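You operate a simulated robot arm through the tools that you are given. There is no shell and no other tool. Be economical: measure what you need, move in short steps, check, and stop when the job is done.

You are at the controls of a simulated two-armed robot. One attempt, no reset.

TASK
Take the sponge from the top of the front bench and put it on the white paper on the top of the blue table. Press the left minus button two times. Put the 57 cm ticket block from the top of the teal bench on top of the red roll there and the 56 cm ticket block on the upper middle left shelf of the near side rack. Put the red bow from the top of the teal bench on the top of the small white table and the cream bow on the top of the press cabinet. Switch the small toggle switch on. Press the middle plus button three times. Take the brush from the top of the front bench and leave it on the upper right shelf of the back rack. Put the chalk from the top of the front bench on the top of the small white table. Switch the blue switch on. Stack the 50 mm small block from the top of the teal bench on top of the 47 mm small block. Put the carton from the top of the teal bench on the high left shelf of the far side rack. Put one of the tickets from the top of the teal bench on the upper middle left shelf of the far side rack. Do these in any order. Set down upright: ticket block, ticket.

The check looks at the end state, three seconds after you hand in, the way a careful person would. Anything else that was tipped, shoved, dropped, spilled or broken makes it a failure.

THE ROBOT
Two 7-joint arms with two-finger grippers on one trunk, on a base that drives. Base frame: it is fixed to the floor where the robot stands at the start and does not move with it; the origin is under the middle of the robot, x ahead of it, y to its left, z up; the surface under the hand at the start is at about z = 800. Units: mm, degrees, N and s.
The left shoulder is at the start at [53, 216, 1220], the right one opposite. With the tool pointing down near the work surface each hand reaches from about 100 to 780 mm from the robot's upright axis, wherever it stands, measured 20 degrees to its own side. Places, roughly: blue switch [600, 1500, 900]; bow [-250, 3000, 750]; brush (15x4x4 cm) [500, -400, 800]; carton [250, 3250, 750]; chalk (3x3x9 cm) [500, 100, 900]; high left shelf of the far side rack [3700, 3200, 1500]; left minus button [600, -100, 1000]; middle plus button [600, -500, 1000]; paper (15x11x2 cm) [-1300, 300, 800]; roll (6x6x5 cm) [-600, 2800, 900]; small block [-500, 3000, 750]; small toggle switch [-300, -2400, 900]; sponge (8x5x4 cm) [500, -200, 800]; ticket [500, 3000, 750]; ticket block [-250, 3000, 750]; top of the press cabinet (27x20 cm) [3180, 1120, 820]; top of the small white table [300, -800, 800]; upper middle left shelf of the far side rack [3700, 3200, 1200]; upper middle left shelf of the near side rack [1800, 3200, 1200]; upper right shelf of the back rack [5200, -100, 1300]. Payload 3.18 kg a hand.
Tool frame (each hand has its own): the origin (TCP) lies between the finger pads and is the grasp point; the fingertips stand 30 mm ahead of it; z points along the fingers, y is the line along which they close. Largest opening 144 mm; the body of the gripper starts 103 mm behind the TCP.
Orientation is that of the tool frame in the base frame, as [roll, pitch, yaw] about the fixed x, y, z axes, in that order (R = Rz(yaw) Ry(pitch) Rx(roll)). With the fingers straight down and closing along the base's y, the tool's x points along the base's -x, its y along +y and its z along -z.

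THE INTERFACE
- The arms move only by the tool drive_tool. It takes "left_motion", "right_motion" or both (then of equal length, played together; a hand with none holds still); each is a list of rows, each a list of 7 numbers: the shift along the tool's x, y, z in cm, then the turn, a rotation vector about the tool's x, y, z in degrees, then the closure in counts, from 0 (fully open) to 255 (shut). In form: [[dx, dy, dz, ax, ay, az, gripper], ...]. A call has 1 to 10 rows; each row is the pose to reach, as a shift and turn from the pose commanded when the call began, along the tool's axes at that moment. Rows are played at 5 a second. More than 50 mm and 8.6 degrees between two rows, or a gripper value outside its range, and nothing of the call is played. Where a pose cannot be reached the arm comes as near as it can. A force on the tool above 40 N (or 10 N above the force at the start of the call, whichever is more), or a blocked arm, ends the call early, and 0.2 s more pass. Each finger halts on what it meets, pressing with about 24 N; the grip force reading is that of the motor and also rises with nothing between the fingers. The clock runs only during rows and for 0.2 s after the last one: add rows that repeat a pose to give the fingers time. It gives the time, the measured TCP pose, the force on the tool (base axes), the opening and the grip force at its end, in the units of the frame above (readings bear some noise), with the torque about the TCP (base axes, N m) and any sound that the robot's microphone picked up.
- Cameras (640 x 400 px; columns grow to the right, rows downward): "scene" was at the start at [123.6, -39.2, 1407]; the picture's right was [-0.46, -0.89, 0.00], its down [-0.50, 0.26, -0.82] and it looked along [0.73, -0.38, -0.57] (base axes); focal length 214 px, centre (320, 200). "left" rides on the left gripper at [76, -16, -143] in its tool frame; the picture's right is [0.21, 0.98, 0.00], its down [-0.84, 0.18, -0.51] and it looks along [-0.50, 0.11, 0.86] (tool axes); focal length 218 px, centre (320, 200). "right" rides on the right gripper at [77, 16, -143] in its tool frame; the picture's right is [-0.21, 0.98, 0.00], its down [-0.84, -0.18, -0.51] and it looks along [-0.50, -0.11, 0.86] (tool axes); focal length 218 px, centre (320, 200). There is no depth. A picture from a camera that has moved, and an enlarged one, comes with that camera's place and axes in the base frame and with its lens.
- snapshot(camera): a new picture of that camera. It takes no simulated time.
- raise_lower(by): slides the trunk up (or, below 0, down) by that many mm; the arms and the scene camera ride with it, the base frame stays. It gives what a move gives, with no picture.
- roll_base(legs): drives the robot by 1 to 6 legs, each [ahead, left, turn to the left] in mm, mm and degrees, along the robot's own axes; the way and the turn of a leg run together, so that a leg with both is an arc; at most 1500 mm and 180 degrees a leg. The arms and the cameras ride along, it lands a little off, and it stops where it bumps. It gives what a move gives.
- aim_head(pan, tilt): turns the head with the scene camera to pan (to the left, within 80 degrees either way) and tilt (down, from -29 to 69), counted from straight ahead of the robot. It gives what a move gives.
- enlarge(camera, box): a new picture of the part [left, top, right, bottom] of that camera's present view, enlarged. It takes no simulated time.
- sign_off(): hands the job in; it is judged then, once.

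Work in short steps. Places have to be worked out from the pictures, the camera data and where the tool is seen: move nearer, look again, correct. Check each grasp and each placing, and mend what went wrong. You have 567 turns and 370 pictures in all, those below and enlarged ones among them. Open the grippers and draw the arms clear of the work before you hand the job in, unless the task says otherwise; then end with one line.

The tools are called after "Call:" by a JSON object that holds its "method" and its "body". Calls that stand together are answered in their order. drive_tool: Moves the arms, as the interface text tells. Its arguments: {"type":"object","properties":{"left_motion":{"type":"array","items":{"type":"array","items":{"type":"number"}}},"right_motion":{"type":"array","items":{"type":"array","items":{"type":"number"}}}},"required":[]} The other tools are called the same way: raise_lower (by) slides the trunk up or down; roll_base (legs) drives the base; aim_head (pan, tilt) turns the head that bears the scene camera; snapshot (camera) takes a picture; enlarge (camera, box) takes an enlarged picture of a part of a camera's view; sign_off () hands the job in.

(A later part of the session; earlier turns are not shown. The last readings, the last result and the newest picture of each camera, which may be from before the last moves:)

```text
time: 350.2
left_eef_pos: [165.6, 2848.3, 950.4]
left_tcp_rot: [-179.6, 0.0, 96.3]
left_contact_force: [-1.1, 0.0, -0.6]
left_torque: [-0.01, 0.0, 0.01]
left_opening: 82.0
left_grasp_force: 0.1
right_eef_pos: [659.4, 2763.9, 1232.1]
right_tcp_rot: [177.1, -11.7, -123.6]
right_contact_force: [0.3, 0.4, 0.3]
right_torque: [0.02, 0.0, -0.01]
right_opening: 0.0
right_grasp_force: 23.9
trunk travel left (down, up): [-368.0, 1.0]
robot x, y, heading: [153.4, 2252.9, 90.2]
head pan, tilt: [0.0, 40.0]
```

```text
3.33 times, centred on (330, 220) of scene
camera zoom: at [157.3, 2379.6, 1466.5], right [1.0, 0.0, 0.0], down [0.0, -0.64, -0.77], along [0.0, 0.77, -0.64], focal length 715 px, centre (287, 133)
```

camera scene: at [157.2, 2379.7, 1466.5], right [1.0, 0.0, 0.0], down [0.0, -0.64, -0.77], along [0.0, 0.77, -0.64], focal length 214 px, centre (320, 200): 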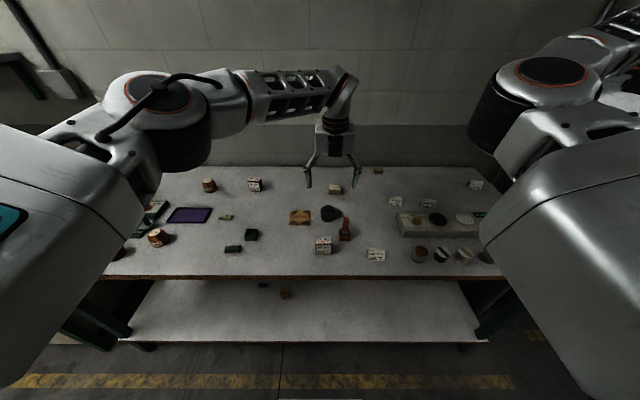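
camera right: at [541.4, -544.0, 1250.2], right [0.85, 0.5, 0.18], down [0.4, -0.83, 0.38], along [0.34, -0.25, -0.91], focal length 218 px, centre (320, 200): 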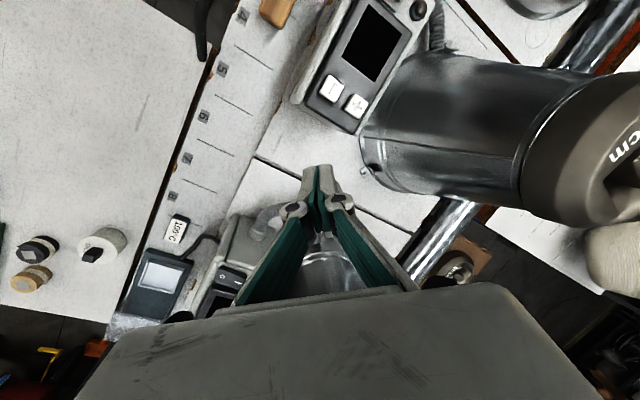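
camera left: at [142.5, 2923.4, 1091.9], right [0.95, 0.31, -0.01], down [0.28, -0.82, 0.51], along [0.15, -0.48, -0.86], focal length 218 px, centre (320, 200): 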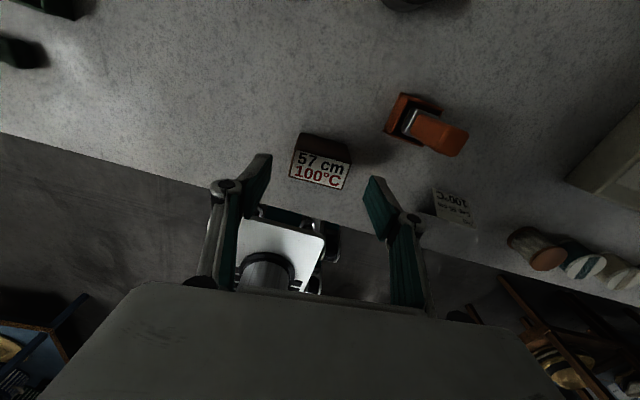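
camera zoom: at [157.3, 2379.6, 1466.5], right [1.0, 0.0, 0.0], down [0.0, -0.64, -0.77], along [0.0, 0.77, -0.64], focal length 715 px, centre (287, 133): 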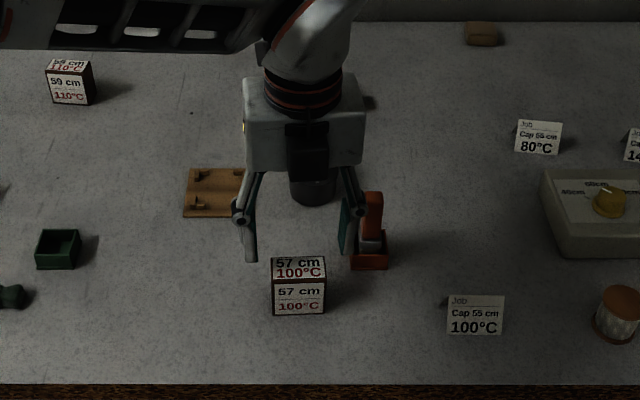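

Aligned laterally. I narrow the opening to avoid the stamp, descend, and grip.

Call:
{"method": "drive_tool", "body": {"left_motion": [[0, 0, 1.5, 0, 0, 0, 135], [0, 0, 3, 0, 0, 0, 135], [0, 0, 4.6, 0, 0, 0, 135], [0, 0, 6.1, 0, 0, 0, 135], [0, 0, 6.1, 0, 0, 0, 170], [0, 0, 6.1, 0, 0, 0, 255], [0, 0, 6.1, 0, 0, 0, 255]]}}

Call:
{"method": "snapshot", "body": {"camera": "left"}}

Call:
{"method": "enlarge", "body": {"camera": "scene", "box": [260, 160, 400, 280]}}

```text
time: 351.8
left_eef_pos: [164.7, 2849.3, 888.0]
left_tcp_rot: [-179.6, -0.1, 96.3]
left_contact_force: [-1.1, 0.4, 3.3]
left_torque: [-0.09, 0.07, -0.03]
left_opening: 55.5
left_grasp_force: 23.8
right_eef_pos: [658.7, 2763.7, 1231.0]
right_tcp_rot: [177.1, -11.7, -123.6]
right_contact_force: [-0.8, 0.0, 0.6]
right_torque: [-0.01, 0.03, 0.01]
right_opening: 0.0
right_grasp_force: 23.5
trunk travel left (down, up): [-368.0, 1.0]
robot x, y, heading: [153.7, 2248.6, 90.1]
head pan, tilt: [0.0, 40.0]
```

```text
198 pictures are left
camera left: at [140.1, 2923.0, 1031.7], right [0.95, 0.31, -0.01], down [0.27, -0.82, 0.51], along [0.15, -0.48, -0.86], focal length 218 px, centre (320, 200)
```

left: 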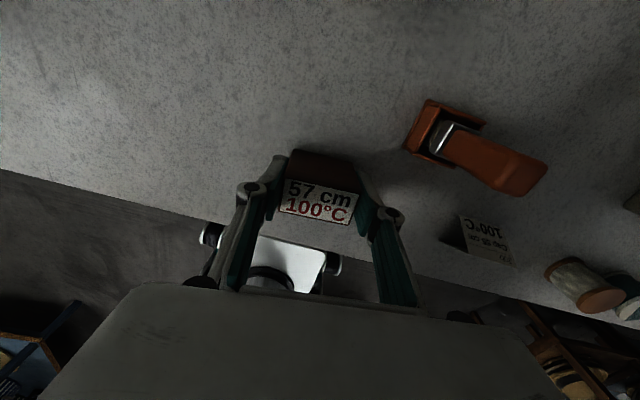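

```text
3.33 times, centred on (330, 220) of scene
camera zoom: at [157.0, 2379.6, 1466.5], right [1.0, 0.0, 0.0], down [0.0, -0.64, -0.77], along [0.0, 0.77, -0.64], focal length 715 px, centre (287, 133)
```

zoom: 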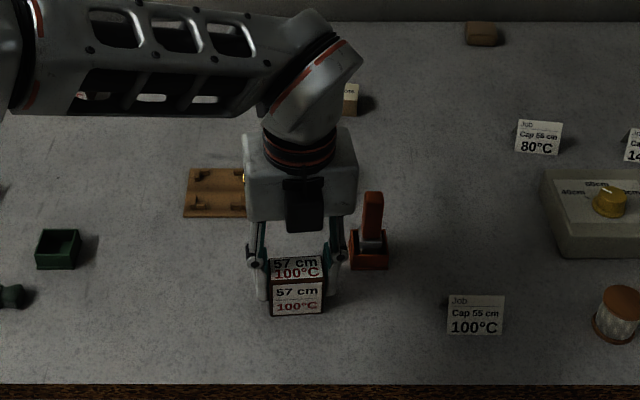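

Gripped. I lift and shift the base left 690 mm to the roll.

Call:
{"method": "drive_tool", "body": {"left_motion": [[0, 0, -3, 0, 0, 0, 255], [0, 0, -7, 0, 0, 0, 255], [0, 0, -11, 0, 0, 0, 255], [0, 0, -15, 0, 0, 0, 255], [0, 0, -19, 0, 0, 0, 255]]}}

Call:
{"method": "roll_base", "body": {"legs": [[0, 690, 0]]}}

Call:
{"method": "snapshot", "body": {"camera": "left"}}

Call:
{"method": "aim_head", "body": {"pan": 0, "tilt": 45}}

Call:
{"method": "snapshot", "body": {"camera": "scene"}}

```text
time: 353.0
left_eef_pos: [166.5, 2851.1, 1079.4]
left_tcp_rot: [-179.6, 0.0, 96.3]
left_contact_force: [0.3, -0.5, -0.8]
left_torque: [0.03, 0.03, 0.02]
left_opening: 55.4
left_grasp_force: 23.9
right_eef_pos: [659.7, 2764.8, 1232.3]
right_tcp_rot: [177.1, -11.7, -123.6]
right_contact_force: [-0.1, 0.1, 0.6]
right_torque: [-0.03, 0.0, -0.02]
right_opening: 0.1
right_grasp_force: 23.8
trunk travel left (down, up): [-368.0, 1.0]
robot x, y, heading: [160.7, 2252.8, 90.3]
head pan, tilt: [0.0, 40.0]
```

```text
time: 359.4
left_eef_pos: [-514.4, 2853.0, 1077.4]
left_tcp_rot: [-179.6, 0.0, 95.8]
left_contact_force: [2.2, -0.4, -0.2]
left_torque: [-0.01, 0.0, 0.01]
left_opening: 55.1
left_grasp_force: 23.7
right_eef_pos: [-23.4, 2760.8, 1231.1]
right_tcp_rot: [177.2, -11.8, -124.0]
right_contact_force: [0.8, 0.7, -0.6]
right_torque: [0.0, -0.03, 0.02]
right_opening: 0.0
right_grasp_force: 24.3
trunk travel left (down, up): [-368.0, 1.0]
robot x, y, heading: [-533.6, 2253.1, 89.8]
head pan, tilt: [0.0, 40.0]
```

```text
196 pictures are left
camera left: at [-538.2, 2927.2, 1220.7], right [0.95, 0.31, -0.01], down [0.27, -0.82, 0.51], along [0.15, -0.48, -0.86], focal length 218 px, centre (320, 200)
```

left: 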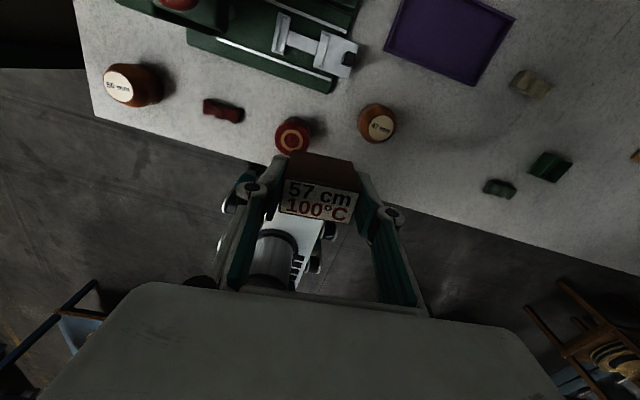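

```text
time: 360.1
left_eef_pos: [-513.2, 2852.0, 1079.9]
left_tcp_rot: [-179.6, 0.0, 95.8]
left_contact_force: [-0.1, -0.1, -1.3]
left_torque: [-0.01, -0.04, -0.02]
left_opening: 55.0
left_grasp_force: 24.4
right_eef_pos: [-23.6, 2760.3, 1232.0]
right_tcp_rot: [177.1, -11.7, -124.1]
right_contact_force: [0.0, 1.5, 0.6]
right_torque: [0.01, -0.02, -0.03]
right_opening: 0.1
right_grasp_force: 24.2
trunk travel left (down, up): [-368.0, 1.0]
robot x, y, heading: [-528.5, 2253.0, 89.7]
head pan, tilt: [0.0, 45.0]
```

```text
195 pictures are left
camera scene: at [-527.6, 2377.1, 1459.2], right [1.0, -0.01, 0.0], down [0.0, -0.71, -0.71], along [0.0, 0.71, -0.71], focal length 214 px, centre (320, 200)
```

scene: 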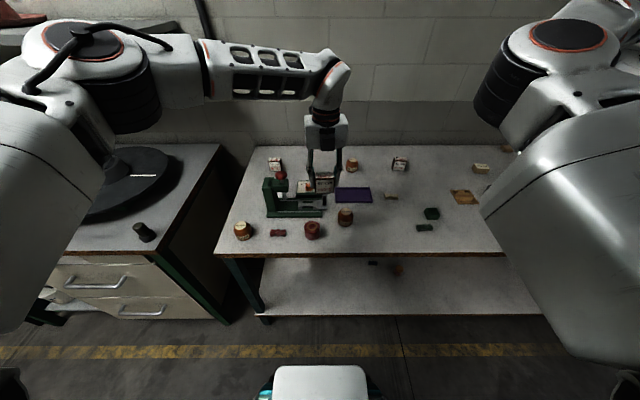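

Call:
{"method": "enlarge", "body": {"camera": "left", "box": [80, 40, 420, 200]}}

Call:
{"method": "enlarge", "body": {"camera": "scene", "box": [220, 140, 420, 260]}}

```text
1.88 times, centred on (250, 120) of left
camera zoom: at [-538.0, 2927.1, 1220.8], right [0.95, 0.31, -0.01], down [0.27, -0.82, 0.51], along [0.15, -0.48, -0.86], focal length 411 px, centre (452, 351)
```

zoom: 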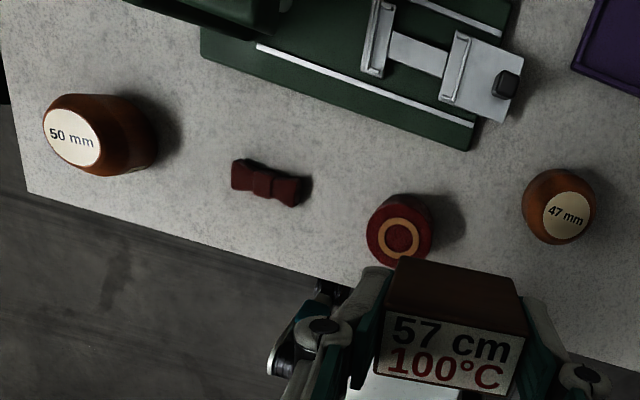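

```text
3.20 times, centred on (320, 200) of scene
camera zoom: at [-527.6, 2377.1, 1459.2], right [1.0, -0.01, 0.0], down [0.0, -0.71, -0.71], along [0.0, 0.71, -0.71], focal length 686 px, centre (320, 200)
```

zoom: 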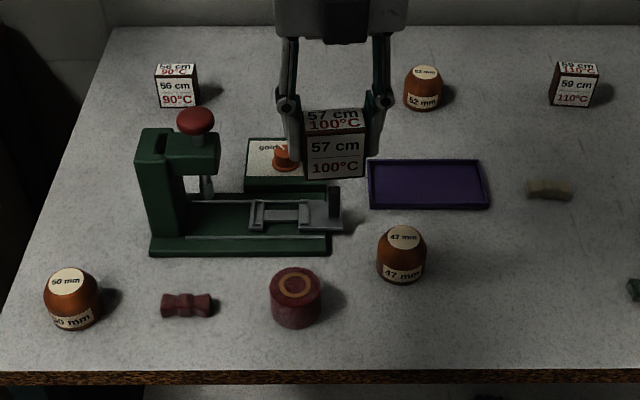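

Labels read: 50 mm at left, 47 mm beside the roll, 52 mm at the back. I bring the block above the roll at about (-553, 2830).

Call:
{"method": "drive_tool", "body": {"left_motion": [[-0.6, -1.4, 3, 0, 0, 0, 255], [-1.2, -2.8, 6, 0, 0, 0, 255], [-1.8, -4.2, 9.4, 0, 0, 0, 255], [-1.8, -4.2, 9.4, 0, 0, 0, 255]]}}

Call:
{"method": "enlarge", "body": {"camera": "scene", "box": [260, 160, 380, 250]}}

Call:
{"method": "snapshot", "body": {"camera": "left"}}

```text
time: 361.1
left_eef_pos: [-556.0, 2830.2, 983.4]
left_tcp_rot: [-179.6, -0.1, 95.8]
left_contact_force: [0.6, -0.5, -1.2]
left_torque: [0.0, -0.02, 0.01]
left_opening: 55.3
left_grasp_force: 24.0
right_eef_pos: [-22.8, 2760.1, 1231.7]
right_tcp_rot: [177.2, -11.8, -124.0]
right_contact_force: [-0.3, 0.7, 0.6]
right_torque: [0.01, 0.01, 0.0]
right_opening: 0.1
right_grasp_force: 23.6
trunk travel left (down, up): [-368.0, 1.0]
robot x, y, heading: [-531.4, 2254.4, 89.9]
head pan, tilt: [0.0, 45.0]
```

```text
4.44 times, centred on (320, 205) of scene
camera zoom: at [-527.2, 2376.7, 1459.3], right [1.0, -0.01, 0.0], down [0.0, -0.71, -0.71], along [0.0, 0.71, -0.71], focal length 953 px, centre (320, 178)
```

zoom: 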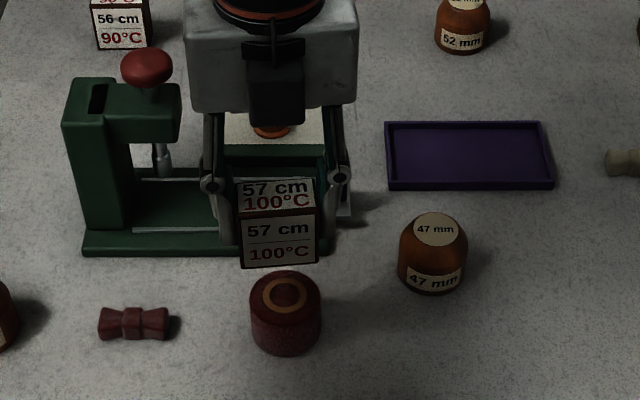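

```text
191 pictures are left
camera left: at [-580.1, 2905.1, 1125.8], right [0.95, 0.31, -0.01], down [0.27, -0.82, 0.51], along [0.15, -0.48, -0.86], focal length 218 px, centre (320, 200)
```

left: 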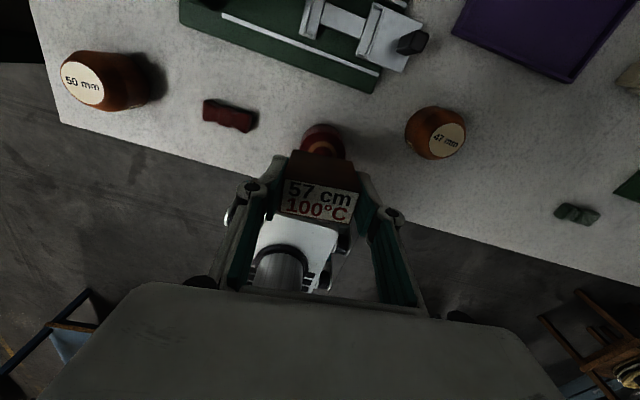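

Aligned within a few mm. I lower the block onto the roll.

Call:
{"method": "drive_tool", "body": {"left_motion": [[0.2, 0.2, 1.5, 0, 0, 0, 255], [0.2, 0.2, 3, 0, 0, 0, 255], [0.2, 0.2, 3.8, 0, 0, 0, 255], [0.2, 0.2, 4.3, 0, 0, 0, 255], [0.2, 0.2, 4.7, 0, 0, 0, 255], [0.2, 0.2, 5.0, 0, 0, 0, 255]]}}

Call:
{"method": "enlarge", "body": {"camera": "scene", "box": [260, 160, 380, 250]}}

```text
time: 362.5
left_eef_pos: [-553.2, 2833.1, 934.9]
left_tcp_rot: [-179.5, 0.0, 95.9]
left_contact_force: [0.4, 0.1, -0.8]
left_torque: [0.03, -0.01, 0.0]
left_opening: 54.9
left_grasp_force: 24.1
right_eef_pos: [-23.8, 2761.1, 1231.3]
right_tcp_rot: [177.2, -11.8, -124.1]
right_contact_force: [0.6, 0.5, -1.1]
right_torque: [0.0, 0.02, -0.01]
right_opening: 0.0
right_grasp_force: 24.3
trunk travel left (down, up): [-368.0, 1.0]
robot x, y, heading: [-529.1, 2254.1, 89.8]
head pan, tilt: [0.0, 45.0]
```

```text
4.44 times, centred on (320, 205) of scene
camera zoom: at [-527.6, 2377.1, 1459.2], right [1.0, -0.01, 0.0], down [0.0, -0.71, -0.71], along [0.0, 0.71, -0.71], focal length 953 px, centre (320, 178)
```

zoom: 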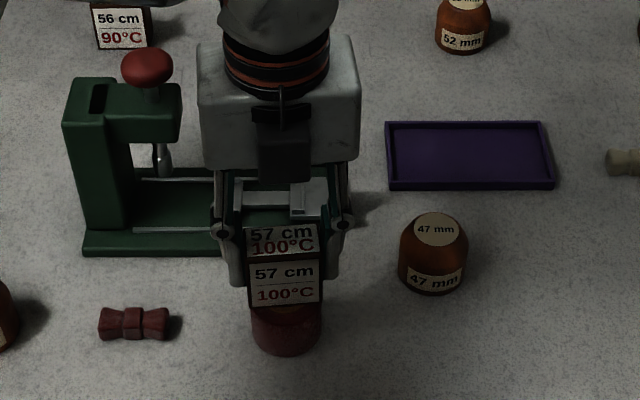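

Position looks centred. I lower further to contact.

Call:
{"method": "drive_tool", "body": {"left_motion": [[0, 0, 0.3, 0, 0, 0, 255], [0, 0, 0.5, 0, 0, 0, 255], [0, 0, 0.7, 0, 0, 0, 255], [0, 0, 0.9, 0, 0, 0, 255]]}}

```text
time: 363.5
left_eef_pos: [-554.1, 2832.5, 926.6]
left_tcp_rot: [-179.7, -0.2, 95.8]
left_contact_force: [0.8, 2.5, 23.4]
left_torque: [0.14, -0.02, 0.02]
left_opening: 55.4
left_grasp_force: 24.1
right_eef_pos: [-23.6, 2759.4, 1232.6]
right_tcp_rot: [177.1, -11.8, -124.0]
right_contact_force: [-0.8, 0.0, -0.2]
right_torque: [0.02, 0.02, 0.0]
right_opening: 0.3
right_grasp_force: 23.8
trunk travel left (down, up): [-368.0, 1.0]
robot x, y, heading: [-529.7, 2252.8, 89.8]
head pan, tilt: [0.0, 45.0]
```

Contact. I release gently and rise.

Call:
{"method": "drive_tool", "body": {"left_motion": [[0, 0, -0.15, 0, 0, 0, 255], [0, 0, -0.15, 0, 0, 0, 150], [0, 0, -0.15, 0, 0, 0, 135], [0, 0, -0.15, 0, 0, 0, 125], [0, 0, -0.15, 0, 0, 0, 125], [0, 0, -3, 0, 0, 0, 125], [0, 0, -7, 0, 0, 0, 125], [0, 0, -11, 0, 0, 0, 125], [0, 0, -15, 0, 0, 0, 125]]}}

Call:
{"method": "enlarge", "body": {"camera": "scene", "box": [220, 150, 420, 260]}}

Call:
{"method": "snapshot", "body": {"camera": "left"}}

```text
time: 365.5
left_eef_pos: [-552.4, 2832.4, 1076.3]
left_tcp_rot: [-179.4, 0.0, 95.8]
left_contact_force: [-0.5, -0.9, 0.2]
left_torque: [-0.01, 0.01, -0.04]
left_opening: 73.5
left_grasp_force: 0.0
right_eef_pos: [-23.1, 2759.6, 1231.6]
right_tcp_rot: [177.1, -11.7, -124.0]
right_contact_force: [0.6, 0.5, -0.6]
right_torque: [0.02, 0.03, 0.0]
right_opening: 0.0
right_grasp_force: 23.5
trunk travel left (down, up): [-368.0, 1.0]
robot x, y, heading: [-526.9, 2254.7, 89.6]
head pan, tilt: [0.0, 45.0]
```

```text
3.20 times, centred on (320, 205) of scene
camera zoom: at [-527.5, 2376.4, 1459.3], right [1.0, -0.01, 0.0], down [0.0, -0.71, -0.71], along [0.0, 0.71, -0.71], focal length 686 px, centre (320, 184)
```

zoom: 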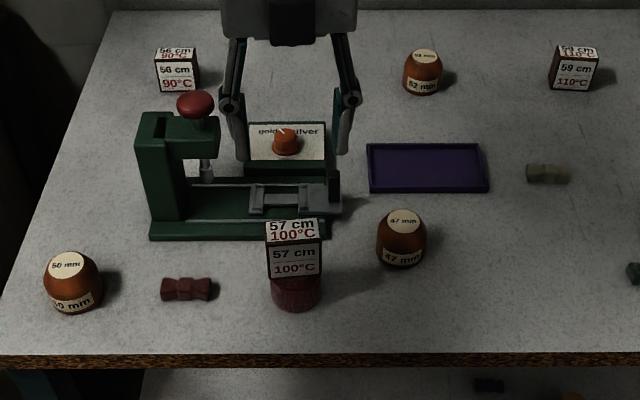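

```text
188 pictures are left
camera left: at [-575.1, 2907.4, 1218.7], right [0.95, 0.31, -0.01], down [0.27, -0.82, 0.51], along [0.15, -0.48, -0.86], focal length 218 px, centre (320, 200)
```

left: 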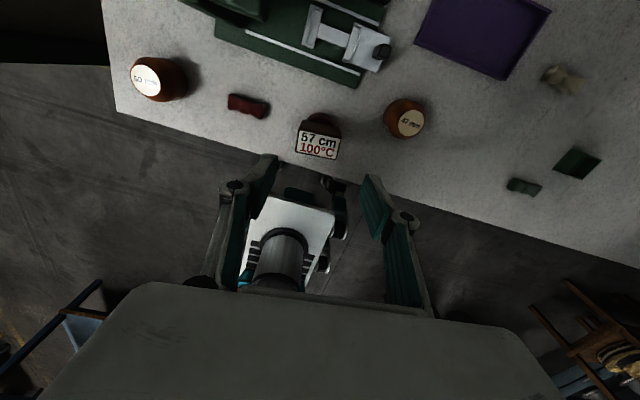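

The 57 block sits on the roll. Next the 50 mm block: top at (-793, 2828, 890), and the 47 mm block's top at (-436, 2887, 889). I move over the 50 mm one.

Call:
{"method": "drive_tool", "body": {"left_motion": [[0.4, -4, 0, 0, 0, 0, 100], [0.7, -8, 1, 0, 0, 0, 100], [1.1, -12, 3, 0, 0, 0, 100], [1.4, -16, 6, 0, 0, 0, 100], [1.8, -20, 9, 0, 0, 0, 100], [2.1, -24, 11.6, 0, 0, 0, 100], [2.1, -24, 11.6, 0, 0, 0, 100]]}}

Call:
{"method": "snapshot", "body": {"camera": "left"}}

Call:
{"method": "enlarge", "body": {"camera": "scene", "box": [200, 160, 320, 250]}}

```text
refused: row 5 steps farther than a row can; nothing moved
```

```text
187 pictures are left
camera left: at [-575.1, 2907.4, 1218.7], right [0.95, 0.31, -0.01], down [0.27, -0.82, 0.51], along [0.15, -0.48, -0.86], focal length 218 px, centre (320, 200)
```

left: 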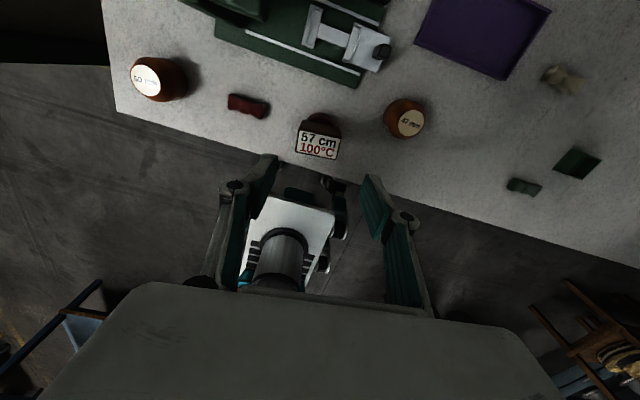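

```text
4.44 times, centred on (260, 205) of scene
camera zoom: at [-527.5, 2376.4, 1459.3], right [1.0, -0.01, 0.0], down [0.0, -0.71, -0.71], along [0.0, 0.71, -0.71], focal length 953 px, centre (587, 178)
```

zoom: 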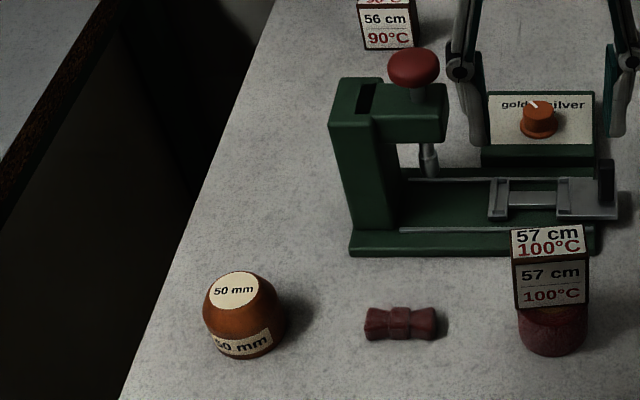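

Step size again; I redo it with smaller steps (≤ 4.5 cm).

Call:
{"method": "drive_tool", "body": {"left_motion": [[0.3, -3.4, 0, 0, 0, 0, 100], [0.6, -6.8, 1, 0, 0, 0, 100], [0.9, -10.2, 2.5, 0, 0, 0, 100], [1.2, -13.7, 4.5, 0, 0, 0, 100], [1.5, -17.1, 7, 0, 0, 0, 100], [1.8, -20.5, 9.3, 0, 0, 0, 100], [2.1, -24, 11.6, 0, 0, 0, 100], [2.1, -24, 11.6, 0, 0, 0, 100]]}}

Call:
{"method": "snapshot", "body": {"camera": "left"}}

Call:
{"method": "enlarge", "body": {"camera": "scene", "box": [200, 160, 320, 250]}}

```text
time: 367.3
left_eef_pos: [-797.1, 2828.7, 958.8]
left_tcp_rot: [-179.6, -0.1, 95.7]
left_contact_force: [-0.5, 0.7, 0.3]
left_torque: [0.02, 0.04, -0.01]
left_opening: 87.6
left_grasp_force: 0.0
right_eef_pos: [-21.7, 2761.8, 1230.0]
right_tcp_rot: [177.1, -11.7, -124.0]
right_contact_force: [-0.1, -0.4, -0.8]
right_torque: [0.0, 0.01, 0.01]
right_opening: 0.2
right_grasp_force: 23.7
trunk travel left (down, up): [-368.0, 1.0]
robot x, y, heading: [-527.7, 2251.7, 89.8]
head pan, tilt: [0.0, 45.0]
```

```text
185 pictures are left
camera left: at [-820.0, 2903.7, 1102.0], right [0.95, 0.31, -0.01], down [0.27, -0.82, 0.5], along [0.15, -0.48, -0.86], focal length 218 px, centre (320, 200)
```

left: 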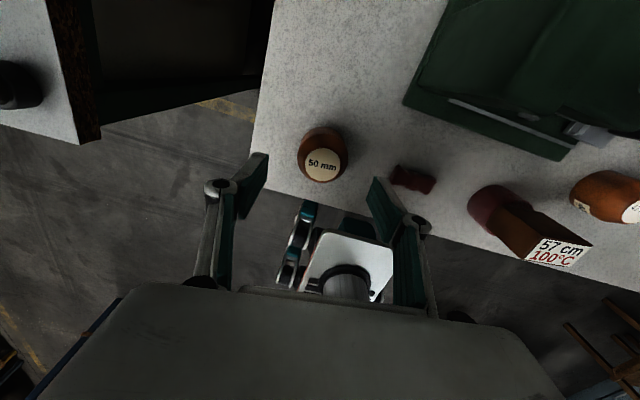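

```text
4.44 times, centred on (260, 205) of scene
camera zoom: at [-526.6, 2377.0, 1459.2], right [1.0, -0.01, 0.0], down [0.0, -0.71, -0.71], along [0.0, 0.71, -0.71], focal length 953 px, centre (587, 178)
```

zoom: 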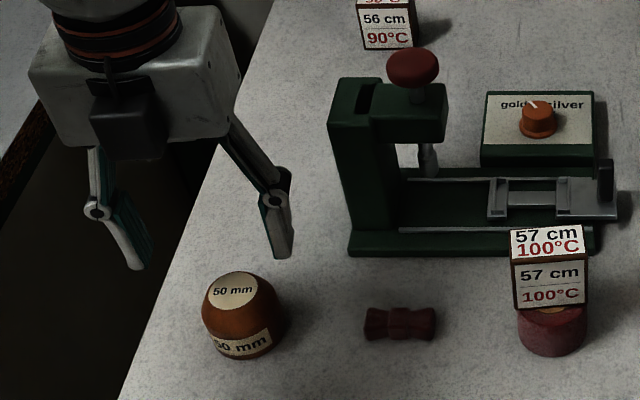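

Centred within 2 mm. I descend to TCP z≈886 and grip.

Call:
{"method": "drive_tool", "body": {"left_motion": [[-0.2, 0.2, 2.5, 0, 0, 0, 110], [-0.2, 0.2, 5, 0, 0, 0, 110], [-0.2, 0.2, 7.2, 0, 0, 0, 110], [-0.2, 0.2, 7.2, 0, 0, 0, 150], [-0.2, 0.2, 7.2, 0, 0, 0, 200], [-0.2, 0.2, 7.2, 0, 0, 0, 255], [-0.2, 0.2, 7.2, 0, 0, 0, 255]]}}

Call:
{"method": "snapshot", "body": {"camera": "left"}}

Call:
{"method": "enlarge", "body": {"camera": "scene", "box": [200, 160, 320, 250]}}

```text
time: 368.9
left_eef_pos: [-792.8, 2825.9, 889.1]
left_tcp_rot: [-179.5, 0.0, 95.7]
left_contact_force: [-0.5, 0.2, -0.1]
left_torque: [-0.02, -0.03, 0.01]
left_opening: 54.8
left_grasp_force: 24.0
right_eef_pos: [-23.3, 2761.3, 1231.6]
right_tcp_rot: [177.1, -11.8, -124.0]
right_contact_force: [-0.3, 0.2, -0.2]
right_torque: [0.02, 0.0, 0.02]
right_opening: 0.1
right_grasp_force: 24.2
trunk travel left (down, up): [-368.0, 1.0]
robot x, y, heading: [-528.8, 2251.0, 89.8]
head pan, tilt: [0.0, 45.0]
```

```text
183 pictures are left
camera left: at [-817.1, 2900.6, 1031.5], right [0.95, 0.31, -0.01], down [0.27, -0.82, 0.51], along [0.15, -0.48, -0.86], focal length 218 px, centre (320, 200)
```

left: 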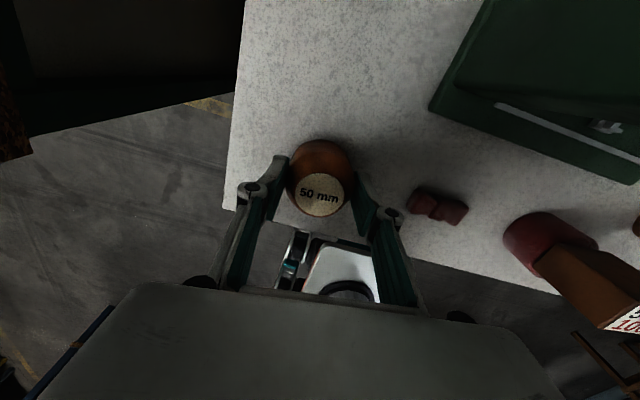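

```text
4.44 times, centred on (260, 205) of scene
camera zoom: at [-527.7, 2377.1, 1459.2], right [1.0, -0.01, 0.0], down [0.0, -0.71, -0.71], along [0.0, 0.71, -0.71], focal length 953 px, centre (587, 178)
```

zoom: 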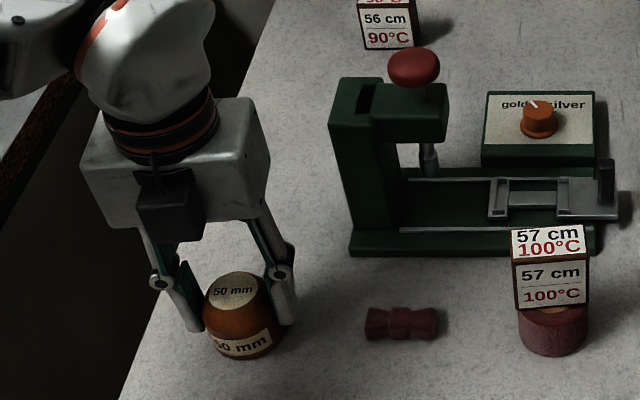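

Gripped with the axis on the TCP. I lift and carry it toward the 47 mm block.

Call:
{"method": "drive_tool", "body": {"left_motion": [[0, 0, -4, 0, 0, 0, 255], [0, 0, -8, 0, 0, 0, 255], [0, 0, -12, 0, 0, 0, 255], [0, 0, -16, 0, 0, 0, 255], [0.3, 4.2, -16, 0, 0, 0, 255], [0.6, 8.4, -16, 0, 0, 0, 255], [0.9, 12.6, -16, 0, 0, 0, 255], [1.2, 16.8, -16, 0, 0, 0, 255], [1.5, 21, -16, 0, 0, 0, 255], [1.8, 25, -16, 0, 0, 0, 255]]}}

Call:
{"method": "drive_tool", "body": {"left_motion": [[0.2, 3.7, 0, 0, 0, 0, 255], [0.5, 7.4, 0, 0, 0, 0, 255], [0.7, 11.1, 0, 0, 0, 0, 255], [0.7, 11.1, 0, 0, 0, 0, 255]]}}

Call:
{"method": "snapshot", "body": {"camera": "left"}}

Call:
{"method": "enlarge", "body": {"camera": "scene", "box": [280, 150, 400, 240]}}

```text
time: 371.1
left_eef_pos: [-543.9, 2870.3, 1048.3]
left_tcp_rot: [-179.4, 0.0, 95.9]
left_contact_force: [0.8, 0.1, -0.3]
left_torque: [-0.02, -0.01, 0.01]
left_opening: 54.6
left_grasp_force: 24.0
right_eef_pos: [-22.9, 2761.4, 1231.1]
right_tcp_rot: [177.2, -11.7, -124.0]
right_contact_force: [-0.1, -0.3, -0.2]
right_torque: [-0.01, 0.06, -0.04]
right_opening: 0.0
right_grasp_force: 23.7
trunk travel left (down, up): [-368.0, 1.0]
robot x, y, heading: [-526.2, 2251.3, 89.8]
head pan, tilt: [0.0, 45.0]
```

```text
time: 372.3
left_eef_pos: [-473.6, 2913.2, 1046.9]
left_tcp_rot: [179.3, 0.8, 100.0]
left_contact_force: [0.2, -0.2, -0.4]
left_torque: [-0.03, -0.02, -0.02]
left_opening: 54.8
left_grasp_force: 24.4
right_eef_pos: [-23.2, 2761.2, 1231.0]
right_tcp_rot: [177.2, -11.7, -123.9]
right_contact_force: [0.0, 0.1, 1.2]
right_torque: [-0.01, 0.03, -0.01]
right_opening: 0.0
right_grasp_force: 23.7
trunk travel left (down, up): [-368.0, 1.0]
robot x, y, heading: [-526.5, 2254.0, 89.9]
head pan, tilt: [0.0, 45.0]
stopped in row 4 (left hand): the arm was blocked; the commanded pose is now the measured one
```

```text
181 pictures are left
camera left: at [-506.3, 2986.6, 1187.6], right [0.93, 0.38, 0.01], down [0.32, -0.79, 0.52], along [0.2, -0.48, -0.85], focal length 218 px, centre (320, 200)
```

left: 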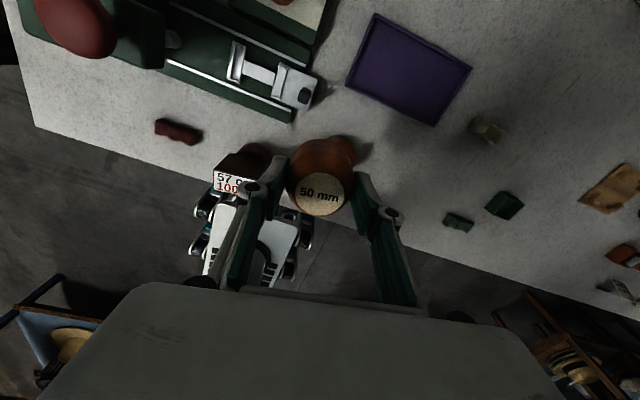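

```text
4.44 times, centred on (340, 195) of scene
camera zoom: at [-527.3, 2377.4, 1459.2], right [1.0, 0.0, 0.0], down [0.0, -0.71, -0.71], along [0.0, 0.71, -0.71], focal length 953 px, centre (231, 222)
```

zoom: 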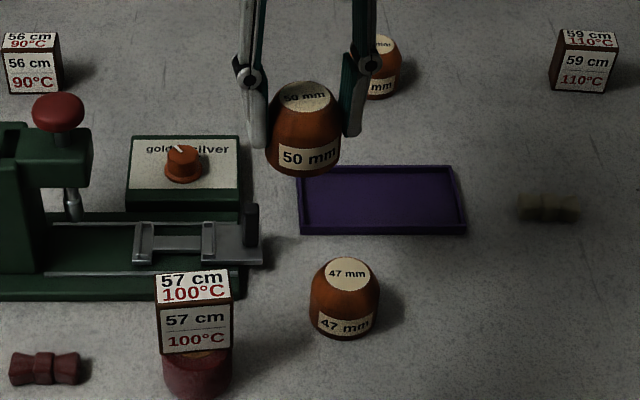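

The wrist is at its yaw limit there. I shift the base 120 mm right and come back with the hand.

Call:
{"method": "roll_base", "body": {"legs": [[0, -120, 0]]}}

Call:
{"method": "drive_tool", "body": {"left_motion": [[-0.4, -2, 0, 0, 0.3, 0, 255], [-0.8, -4, 0, 0, 0.6, 1, 255], [-1.1, -6, 0, 0, 0.8, 2, 255], [-1.1, -8, 0, 0.5, 0.8, 2, 255], [-1.1, -8, 0, 0.5, 0.8, 2, 255]]}}

Call:
{"method": "snapshot", "body": {"camera": "left"}}

Call:
{"method": "enlarge", "body": {"camera": "scene", "box": [230, 140, 350, 230]}}

```text
time: 374.0
left_eef_pos: [-354.7, 2913.2, 1048.8]
left_tcp_rot: [179.2, 0.8, 100.1]
left_contact_force: [0.2, 0.0, -0.8]
left_torque: [-0.01, -0.02, -0.01]
left_opening: 54.9
left_grasp_force: 23.8
right_eef_pos: [97.3, 2760.8, 1231.9]
right_tcp_rot: [177.1, -11.8, -124.0]
right_contact_force: [0.6, 0.3, 0.4]
right_torque: [0.02, 0.02, 0.01]
right_opening: 0.0
right_grasp_force: 23.7
trunk travel left (down, up): [-368.0, 1.0]
robot x, y, heading: [-409.0, 2255.4, 89.9]
head pan, tilt: [0.0, 45.0]
```

```text
time: 375.2
left_eef_pos: [-430.7, 2887.7, 1047.0]
left_tcp_rot: [179.8, -0.1, 98.1]
left_contact_force: [1.3, -0.4, -0.6]
left_torque: [0.01, 0.05, 0.01]
left_opening: 55.0
left_grasp_force: 24.5
right_eef_pos: [96.2, 2760.5, 1231.4]
right_tcp_rot: [177.0, -11.8, -123.9]
right_contact_force: [-0.1, -0.8, -1.3]
right_torque: [-0.01, 0.02, 0.02]
right_opening: 0.0
right_grasp_force: 24.2
trunk travel left (down, up): [-368.0, 1.0]
robot x, y, heading: [-409.1, 2254.5, 89.9]
head pan, tilt: [0.0, 45.0]
```

```text
179 pictures are left
camera left: at [-459.3, 2961.3, 1189.7], right [0.94, 0.34, 0.01], down [0.29, -0.81, 0.51], along [0.18, -0.47, -0.86], focal length 218 px, centre (320, 200)
```

left: 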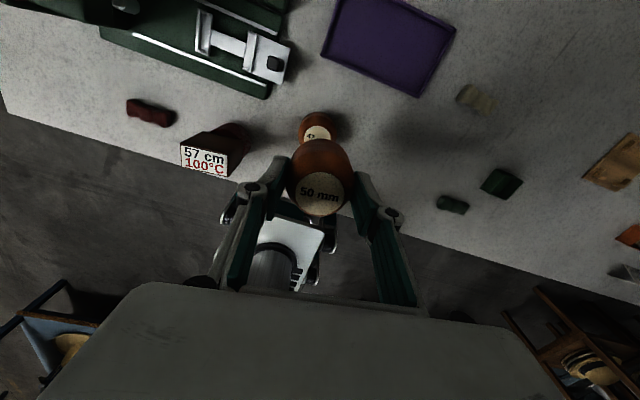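

```text
4.44 times, centred on (290, 185) of scene
camera zoom: at [-406.2, 2376.7, 1459.2], right [1.0, 0.0, 0.0], down [0.0, -0.71, -0.71], along [0.0, 0.71, -0.71], focal length 953 px, centre (453, 267)
```

zoom: 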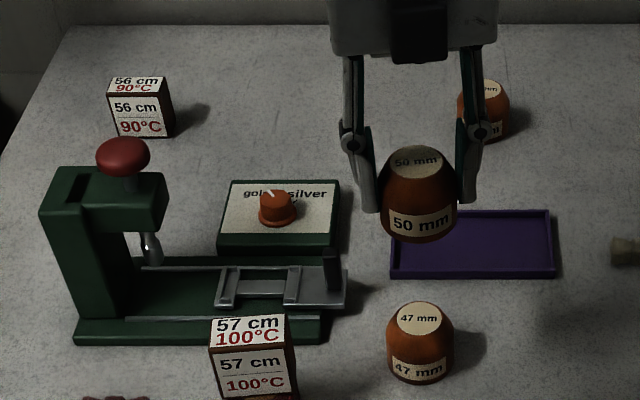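

The 47 mm top is at about (-433, 2889, 889), and the held block is aligned. I lower to just above it.

Call:
{"method": "drive_tool", "body": {"left_motion": [[0.1, 0, 3, 0, 0, 0, 255], [0.1, 0, 6, 0, 0, 0, 255], [0.1, 0, 9, 0, 0, 0, 255], [0.1, 0, 10.5, 0, 0, 0, 255], [0.1, 0, 10.5, 0, 0, 0, 255]]}}

Call:
{"method": "enlarge", "body": {"camera": "scene", "box": [260, 160, 340, 240]}}

Call:
{"method": "enlarge", "body": {"camera": "left", "box": [240, 90, 400, 220]}}

```text
time: 376.4
left_eef_pos: [-431.8, 2890.2, 941.4]
left_tcp_rot: [179.7, -0.2, 98.1]
left_contact_force: [-0.1, 0.2, -0.8]
left_torque: [0.0, 0.02, 0.0]
left_opening: 54.9
left_grasp_force: 24.5
right_eef_pos: [96.8, 2761.2, 1230.9]
right_tcp_rot: [177.3, -11.9, -123.9]
right_contact_force: [-0.6, 0.1, -1.0]
right_torque: [-0.03, -0.01, 0.03]
right_opening: 0.0
right_grasp_force: 24.0
trunk travel left (down, up): [-368.0, 1.0]
robot x, y, heading: [-410.3, 2254.8, 90.1]
head pan, tilt: [0.0, 45.0]
```

```text
5.00 times, centred on (300, 200) of scene
camera zoom: at [-406.7, 2376.7, 1459.2], right [1.0, 0.0, 0.0], down [0.0, -0.71, -0.71], along [0.0, 0.71, -0.71], focal length 1072 px, centre (420, 200)
```

zoom: 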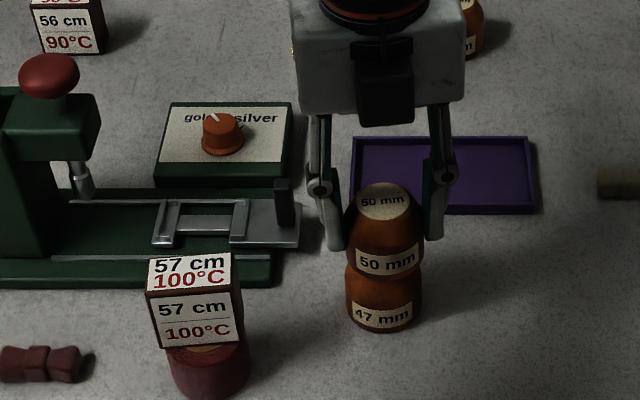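

```text
3.08 times, centred on (320, 155) of left
camera zoom: at [-459.6, 2963.3, 1084.8], right [0.94, 0.34, 0.01], down [0.29, -0.81, 0.51], along [0.18, -0.47, -0.86], focal length 672 px, centre (320, 338)
```

zoom: 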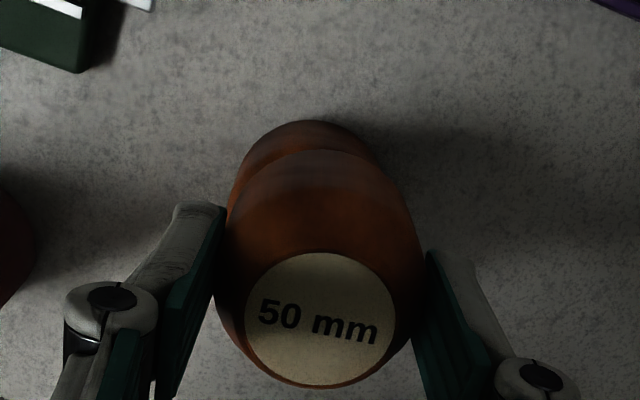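

Nearly aligned; I nudge 2 mm and lower to contact.

Call:
{"method": "drive_tool", "body": {"left_motion": [[-0.2, -0.2, 0.3, 0, 0, 0, 255], [-0.2, -0.2, 0.7, 0, 0, 0, 255], [-0.2, -0.2, 1.0, 0, 0, 0, 255], [-0.2, -0.2, 1.3, 0, 0, 0, 255]]}}

Call:
{"method": "enlarge", "body": {"camera": "scene", "box": [260, 160, 340, 240]}}

```text
time: 377.4
left_eef_pos: [-431.0, 2886.9, 932.3]
left_tcp_rot: [179.6, -0.3, 98.1]
left_contact_force: [2.4, 3.7, 23.4]
left_torque: [0.13, -0.04, 0.02]
left_opening: 55.2
left_grasp_force: 23.5
right_eef_pos: [96.3, 2759.8, 1232.2]
right_tcp_rot: [177.1, -11.8, -124.0]
right_contact_force: [-0.1, -0.6, 0.3]
right_torque: [-0.01, 0.02, -0.03]
right_opening: 0.0
right_grasp_force: 24.0
trunk travel left (down, up): [-368.0, 1.0]
robot x, y, heading: [-410.6, 2252.4, 89.9]
head pan, tilt: [0.0, 45.0]
```

```text
5.00 times, centred on (300, 200) of scene
camera zoom: at [-406.4, 2374.8, 1459.4], right [1.0, 0.0, 0.0], down [0.0, -0.71, -0.71], along [0.0, 0.71, -0.71], focal length 1072 px, centre (420, 200)
```

zoom: 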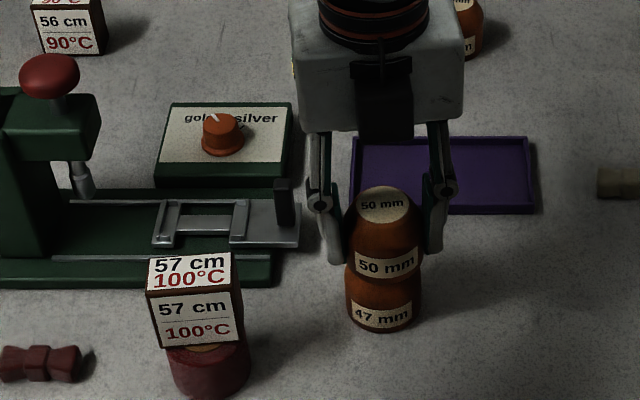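

Stacked with contact. I relieve, open slowly, and rise.

Call:
{"method": "drive_tool", "body": {"left_motion": [[0, 0, -0.15, 0, 0, 0, 255], [0, 0, -0.15, 0, 0, 0, 152], [0, 0, -0.15, 0, 0, 0, 140], [0, 0, -0.15, 0, 0, 0, 120], [0, 0, -0.15, 0, 0, 0, 115], [0, 0, -3, 0, 0, 0, 115], [0, 0, -7, 0, 0, 0, 115], [0, 0, -11, 0, 0, 0, 115], [0, 0, -15, 0, 0, 0, 115]]}}

Call:
{"method": "enlarge", "body": {"camera": "scene", "box": [220, 150, 380, 250]}}

Call:
{"method": "snapshot", "body": {"camera": "left"}}

```text
time: 379.4
left_eef_pos: [-430.6, 2884.9, 1082.0]
left_tcp_rot: [179.7, -0.2, 98.1]
left_contact_force: [0.6, -0.4, 1.3]
left_torque: [0.02, -0.02, 0.02]
left_opening: 79.2
left_grasp_force: 0.0
right_eef_pos: [97.7, 2759.7, 1231.7]
right_tcp_rot: [177.1, -11.6, -123.9]
right_contact_force: [-0.6, 0.2, 0.0]
right_torque: [0.03, -0.02, -0.01]
right_opening: 0.0
right_grasp_force: 24.3
trunk travel left (down, up): [-368.0, 1.0]
robot x, y, heading: [-408.5, 2251.9, 89.6]
head pan, tilt: [0.0, 45.0]
```

```text
4.00 times, centred on (300, 200) of scene
camera zoom: at [-406.6, 2375.8, 1459.3], right [1.0, 0.0, 0.0], down [0.0, -0.71, -0.71], along [0.0, 0.71, -0.71], focal length 858 px, centre (400, 200)
```

zoom: 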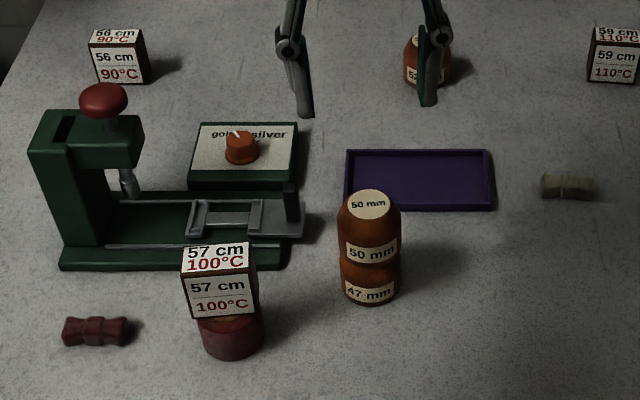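

```text
173 pictures are left
camera left: at [-459.9, 2958.5, 1224.9], right [0.94, 0.34, 0.01], down [0.29, -0.81, 0.51], along [0.18, -0.47, -0.86], focal length 218 px, centre (320, 200)
```

left: 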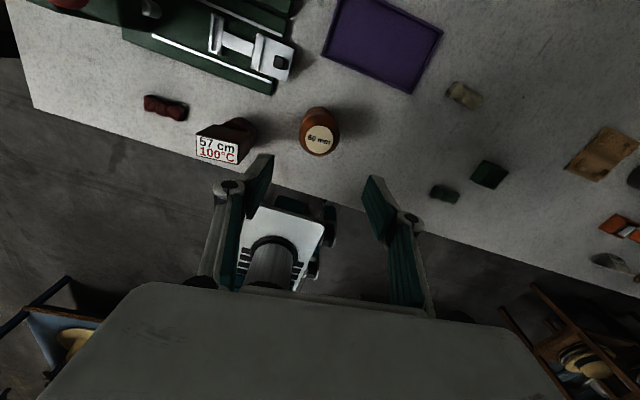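

The stack is good. Next is the 56 cm block at about (-732, 3203), far back. I'll grasp it with a forward tilt, which also suits the shelf. First I rotate the wrist to the other side in steps.

Call:
{"method": "drive_tool", "body": {"left_motion": [[0, 0, -1, 0, 0, 8.4, 100], [0, 0, -2, 0, 0, 16.8, 100], [0, 0, -3, 0, 0, 25.2, 100], [0, 0, -4, 0, 0, 33.6, 100], [0, 0, -5, 0, 0, 42, 100], [0, 0, -6, 0, 0, 50.4, 100], [0, 0, -7, 0, 0, 58.8, 100], [0, 0, -8, 0, 0, 67.2, 100], [0, 0, -8, 0, 0, 75.6, 100], [0, 0, -8, 0, 0, 84, 100]]}}

Call:
{"method": "drive_tool", "body": {"left_motion": [[0, 0, 0, 0, 0, 8.4, 100], [0, 0, 0, 0, 0, 16.8, 100], [0, 0, 0, 0, 0, 25.2, 100], [0, 0, 0, 0, 0, 33.6, 100], [0, 0, 0, 0, 0, 42, 100], [0, 0, 0, 0, 0, 50.4, 100], [0, 0, 0, 0, 0, 58.8, 100], [0, 0, 0, 0, 0, 67.2, 100], [0, 0, 0, 0, 0, 75.6, 100], [0, 0, 0, 0, 0, 84, 100]]}}

Call:
{"method": "drive_tool", "body": {"left_motion": [[0, 0, 0, 0, 0, 8.4, 100], [0, 0, 0, 0, 0, 16.8, 100], [0, 0, 0, 0, 0, 20, 100], [0, 0, 0, 0, 0, 20, 100]]}}

Call:
{"method": "roll_base", "body": {"legs": [[115, 30, 0]]}}

Call:
{"method": "snapshot", "body": {"camera": "left"}}

Call:
{"method": "snapshot", "body": {"camera": "scene"}}

```text
time: 381.6
left_eef_pos: [-433.7, 2886.3, 1160.3]
left_tcp_rot: [-179.8, -0.2, 14.0]
left_contact_force: [-0.1, 0.2, -0.7]
left_torque: [-0.05, 0.02, -0.03]
left_opening: 87.6
left_grasp_force: 0.0
right_eef_pos: [96.7, 2761.0, 1231.7]
right_tcp_rot: [177.0, -11.8, -123.9]
right_contact_force: [-0.4, -0.2, -0.1]
right_torque: [-0.01, -0.03, -0.02]
right_opening: 0.0
right_grasp_force: 24.4
trunk travel left (down, up): [-368.0, 1.0]
robot x, y, heading: [-408.2, 2250.5, 89.8]
head pan, tilt: [0.0, 45.0]
```

```text
time: 383.8
left_eef_pos: [-433.5, 2886.1, 1160.9]
left_tcp_rot: [-179.8, 0.1, -70.0]
left_contact_force: [-0.2, -0.6, -1.1]
left_torque: [0.0, 0.03, -0.01]
left_opening: 87.6
left_grasp_force: 0.1
right_eef_pos: [97.2, 2762.1, 1230.2]
right_tcp_rot: [177.2, -11.8, -123.9]
right_contact_force: [-0.5, 0.7, -0.1]
right_torque: [-0.01, 0.03, 0.01]
right_opening: 0.1
right_grasp_force: 23.7
trunk travel left (down, up): [-368.0, 1.0]
robot x, y, heading: [-410.6, 2251.5, 89.7]
head pan, tilt: [0.0, 45.0]
```

```text
time: 384.8
left_eef_pos: [-433.0, 2885.4, 1160.2]
left_tcp_rot: [-179.7, 0.2, -90.0]
left_contact_force: [-0.5, 0.4, 0.0]
left_torque: [-0.04, -0.01, -0.02]
left_opening: 87.4
left_grasp_force: 0.1
right_eef_pos: [97.0, 2761.3, 1230.6]
right_tcp_rot: [177.2, -11.9, -123.9]
right_contact_force: [0.3, -0.3, -0.4]
right_torque: [-0.02, 0.01, 0.0]
right_opening: 0.0
right_grasp_force: 24.1
trunk travel left (down, up): [-368.0, 1.0]
robot x, y, heading: [-409.8, 2252.7, 89.7]
head pan, tilt: [0.0, 45.0]
```

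```text
time: 386.1
left_eef_pos: [-461.6, 3000.8, 1160.6]
left_tcp_rot: [-179.7, 0.2, -89.9]
left_contact_force: [0.2, -1.3, -0.6]
left_torque: [0.01, 0.0, -0.01]
left_opening: 87.3
left_grasp_force: 0.0
right_eef_pos: [67.9, 2875.5, 1231.7]
right_tcp_rot: [177.3, -11.7, -123.9]
right_contact_force: [-0.6, 0.5, 0.3]
right_torque: [-0.03, -0.03, 0.01]
right_opening: 0.1
right_grasp_force: 24.3
trunk travel left (down, up): [-368.0, 1.0]
robot x, y, heading: [-436.1, 2365.4, 90.0]
head pan, tilt: [0.0, 45.0]
```

```text
172 pictures are left
camera left: at [-447.0, 2923.6, 1301.9], right [-0.98, -0.21, -0.01], down [-0.18, 0.84, 0.51], along [-0.1, 0.5, -0.86], focal length 218 px, centre (320, 200)
```

left: 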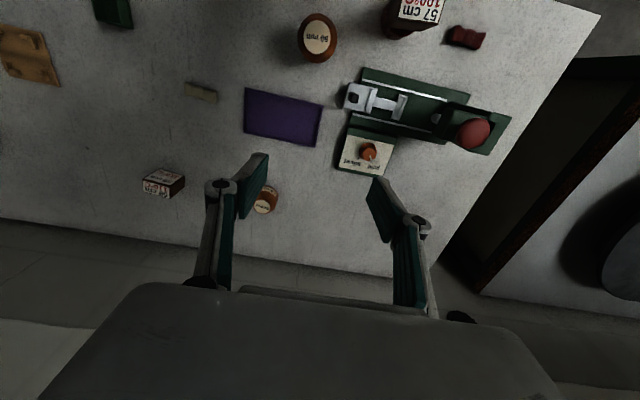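

```text
171 pictures are left
camera scene: at [-435.9, 2491.4, 1459.2], right [1.0, 0.0, 0.0], down [0.0, -0.71, -0.71], along [0.0, 0.71, -0.71], focal length 214 px, centre (320, 200)
```

scene: 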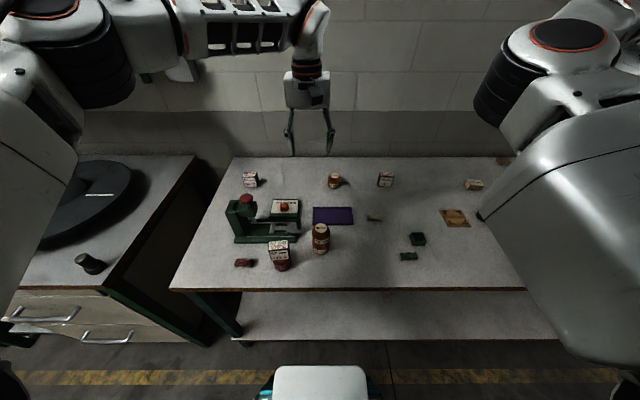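

The 56 block is near (-730, 3195). I move over toward it with a 25° forward tilt for a closer look.

Call:
{"method": "drive_tool", "body": {"left_motion": [[-1.4, 3.4, 1, 0, -3, 0, 100], [-2.9, 6.7, 2, 0, -6, 0, 100], [-4.4, 10.1, 3, 0, -9, 0, 100], [-5.9, 13.5, 4.5, 0, -12, 0, 100], [-7.4, 16.9, 6, 0, -15, 0, 100], [-8.9, 20.2, 8, 0, -18.5, 0, 100], [-10.4, 23.6, 10, 0, -22, 0, 100], [-11.9, 27, 12, 0, -25, 0, 100], [-11.9, 27, 12, 0, -25, 0, 100]]}}

Call:
{"method": "snapshot", "body": {"camera": "left"}}

Call:
{"method": "snapshot", "body": {"camera": "scene"}}

```text
time: 388.1
left_eef_pos: [-731.1, 3118.8, 1038.5]
left_tcp_rot: [-179.7, 25.2, -89.8]
left_contact_force: [0.1, -0.7, 0.8]
left_torque: [0.02, 0.06, 0.03]
left_opening: 87.6
left_grasp_force: 0.0
right_eef_pos: [68.7, 2875.4, 1231.1]
right_tcp_rot: [177.0, -11.8, -123.9]
right_contact_force: [-0.1, -0.1, -0.5]
right_torque: [0.01, 0.02, -0.03]
right_opening: 0.1
right_grasp_force: 23.5
trunk travel left (down, up): [-368.0, 1.0]
robot x, y, heading: [-440.2, 2363.5, 89.8]
head pan, tilt: [0.0, 45.0]
```

```text
170 pictures are left
camera left: at [-715.2, 2989.3, 1134.7], right [-0.98, -0.19, -0.09], down [-0.18, 0.55, 0.82], along [-0.1, 0.82, -0.57], focal length 218 px, centre (320, 200)
```

left: 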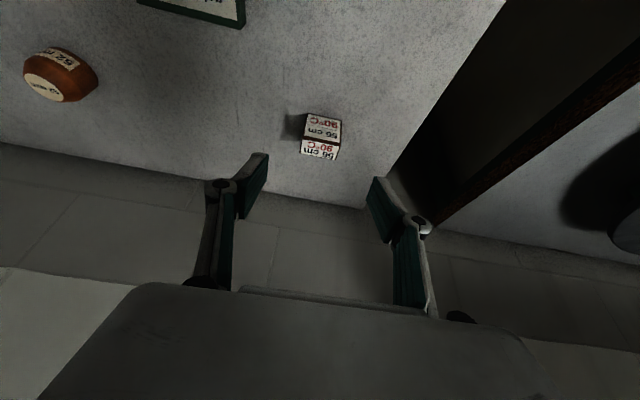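

```text
169 pictures are left
camera scene: at [-434.8, 2490.7, 1459.2], right [1.0, 0.0, 0.0], down [0.0, -0.71, -0.71], along [0.0, 0.71, -0.71], focal length 214 px, centre (320, 200)
```

scene: 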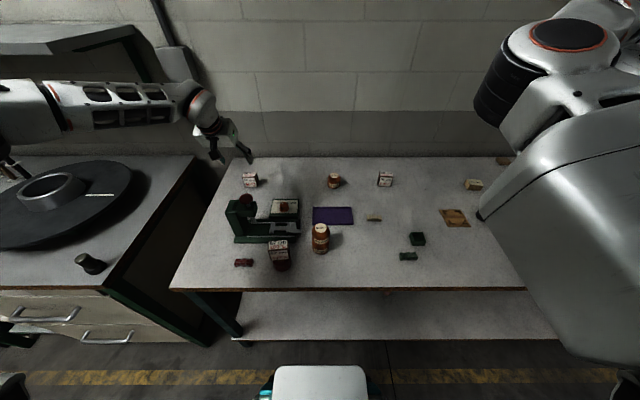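

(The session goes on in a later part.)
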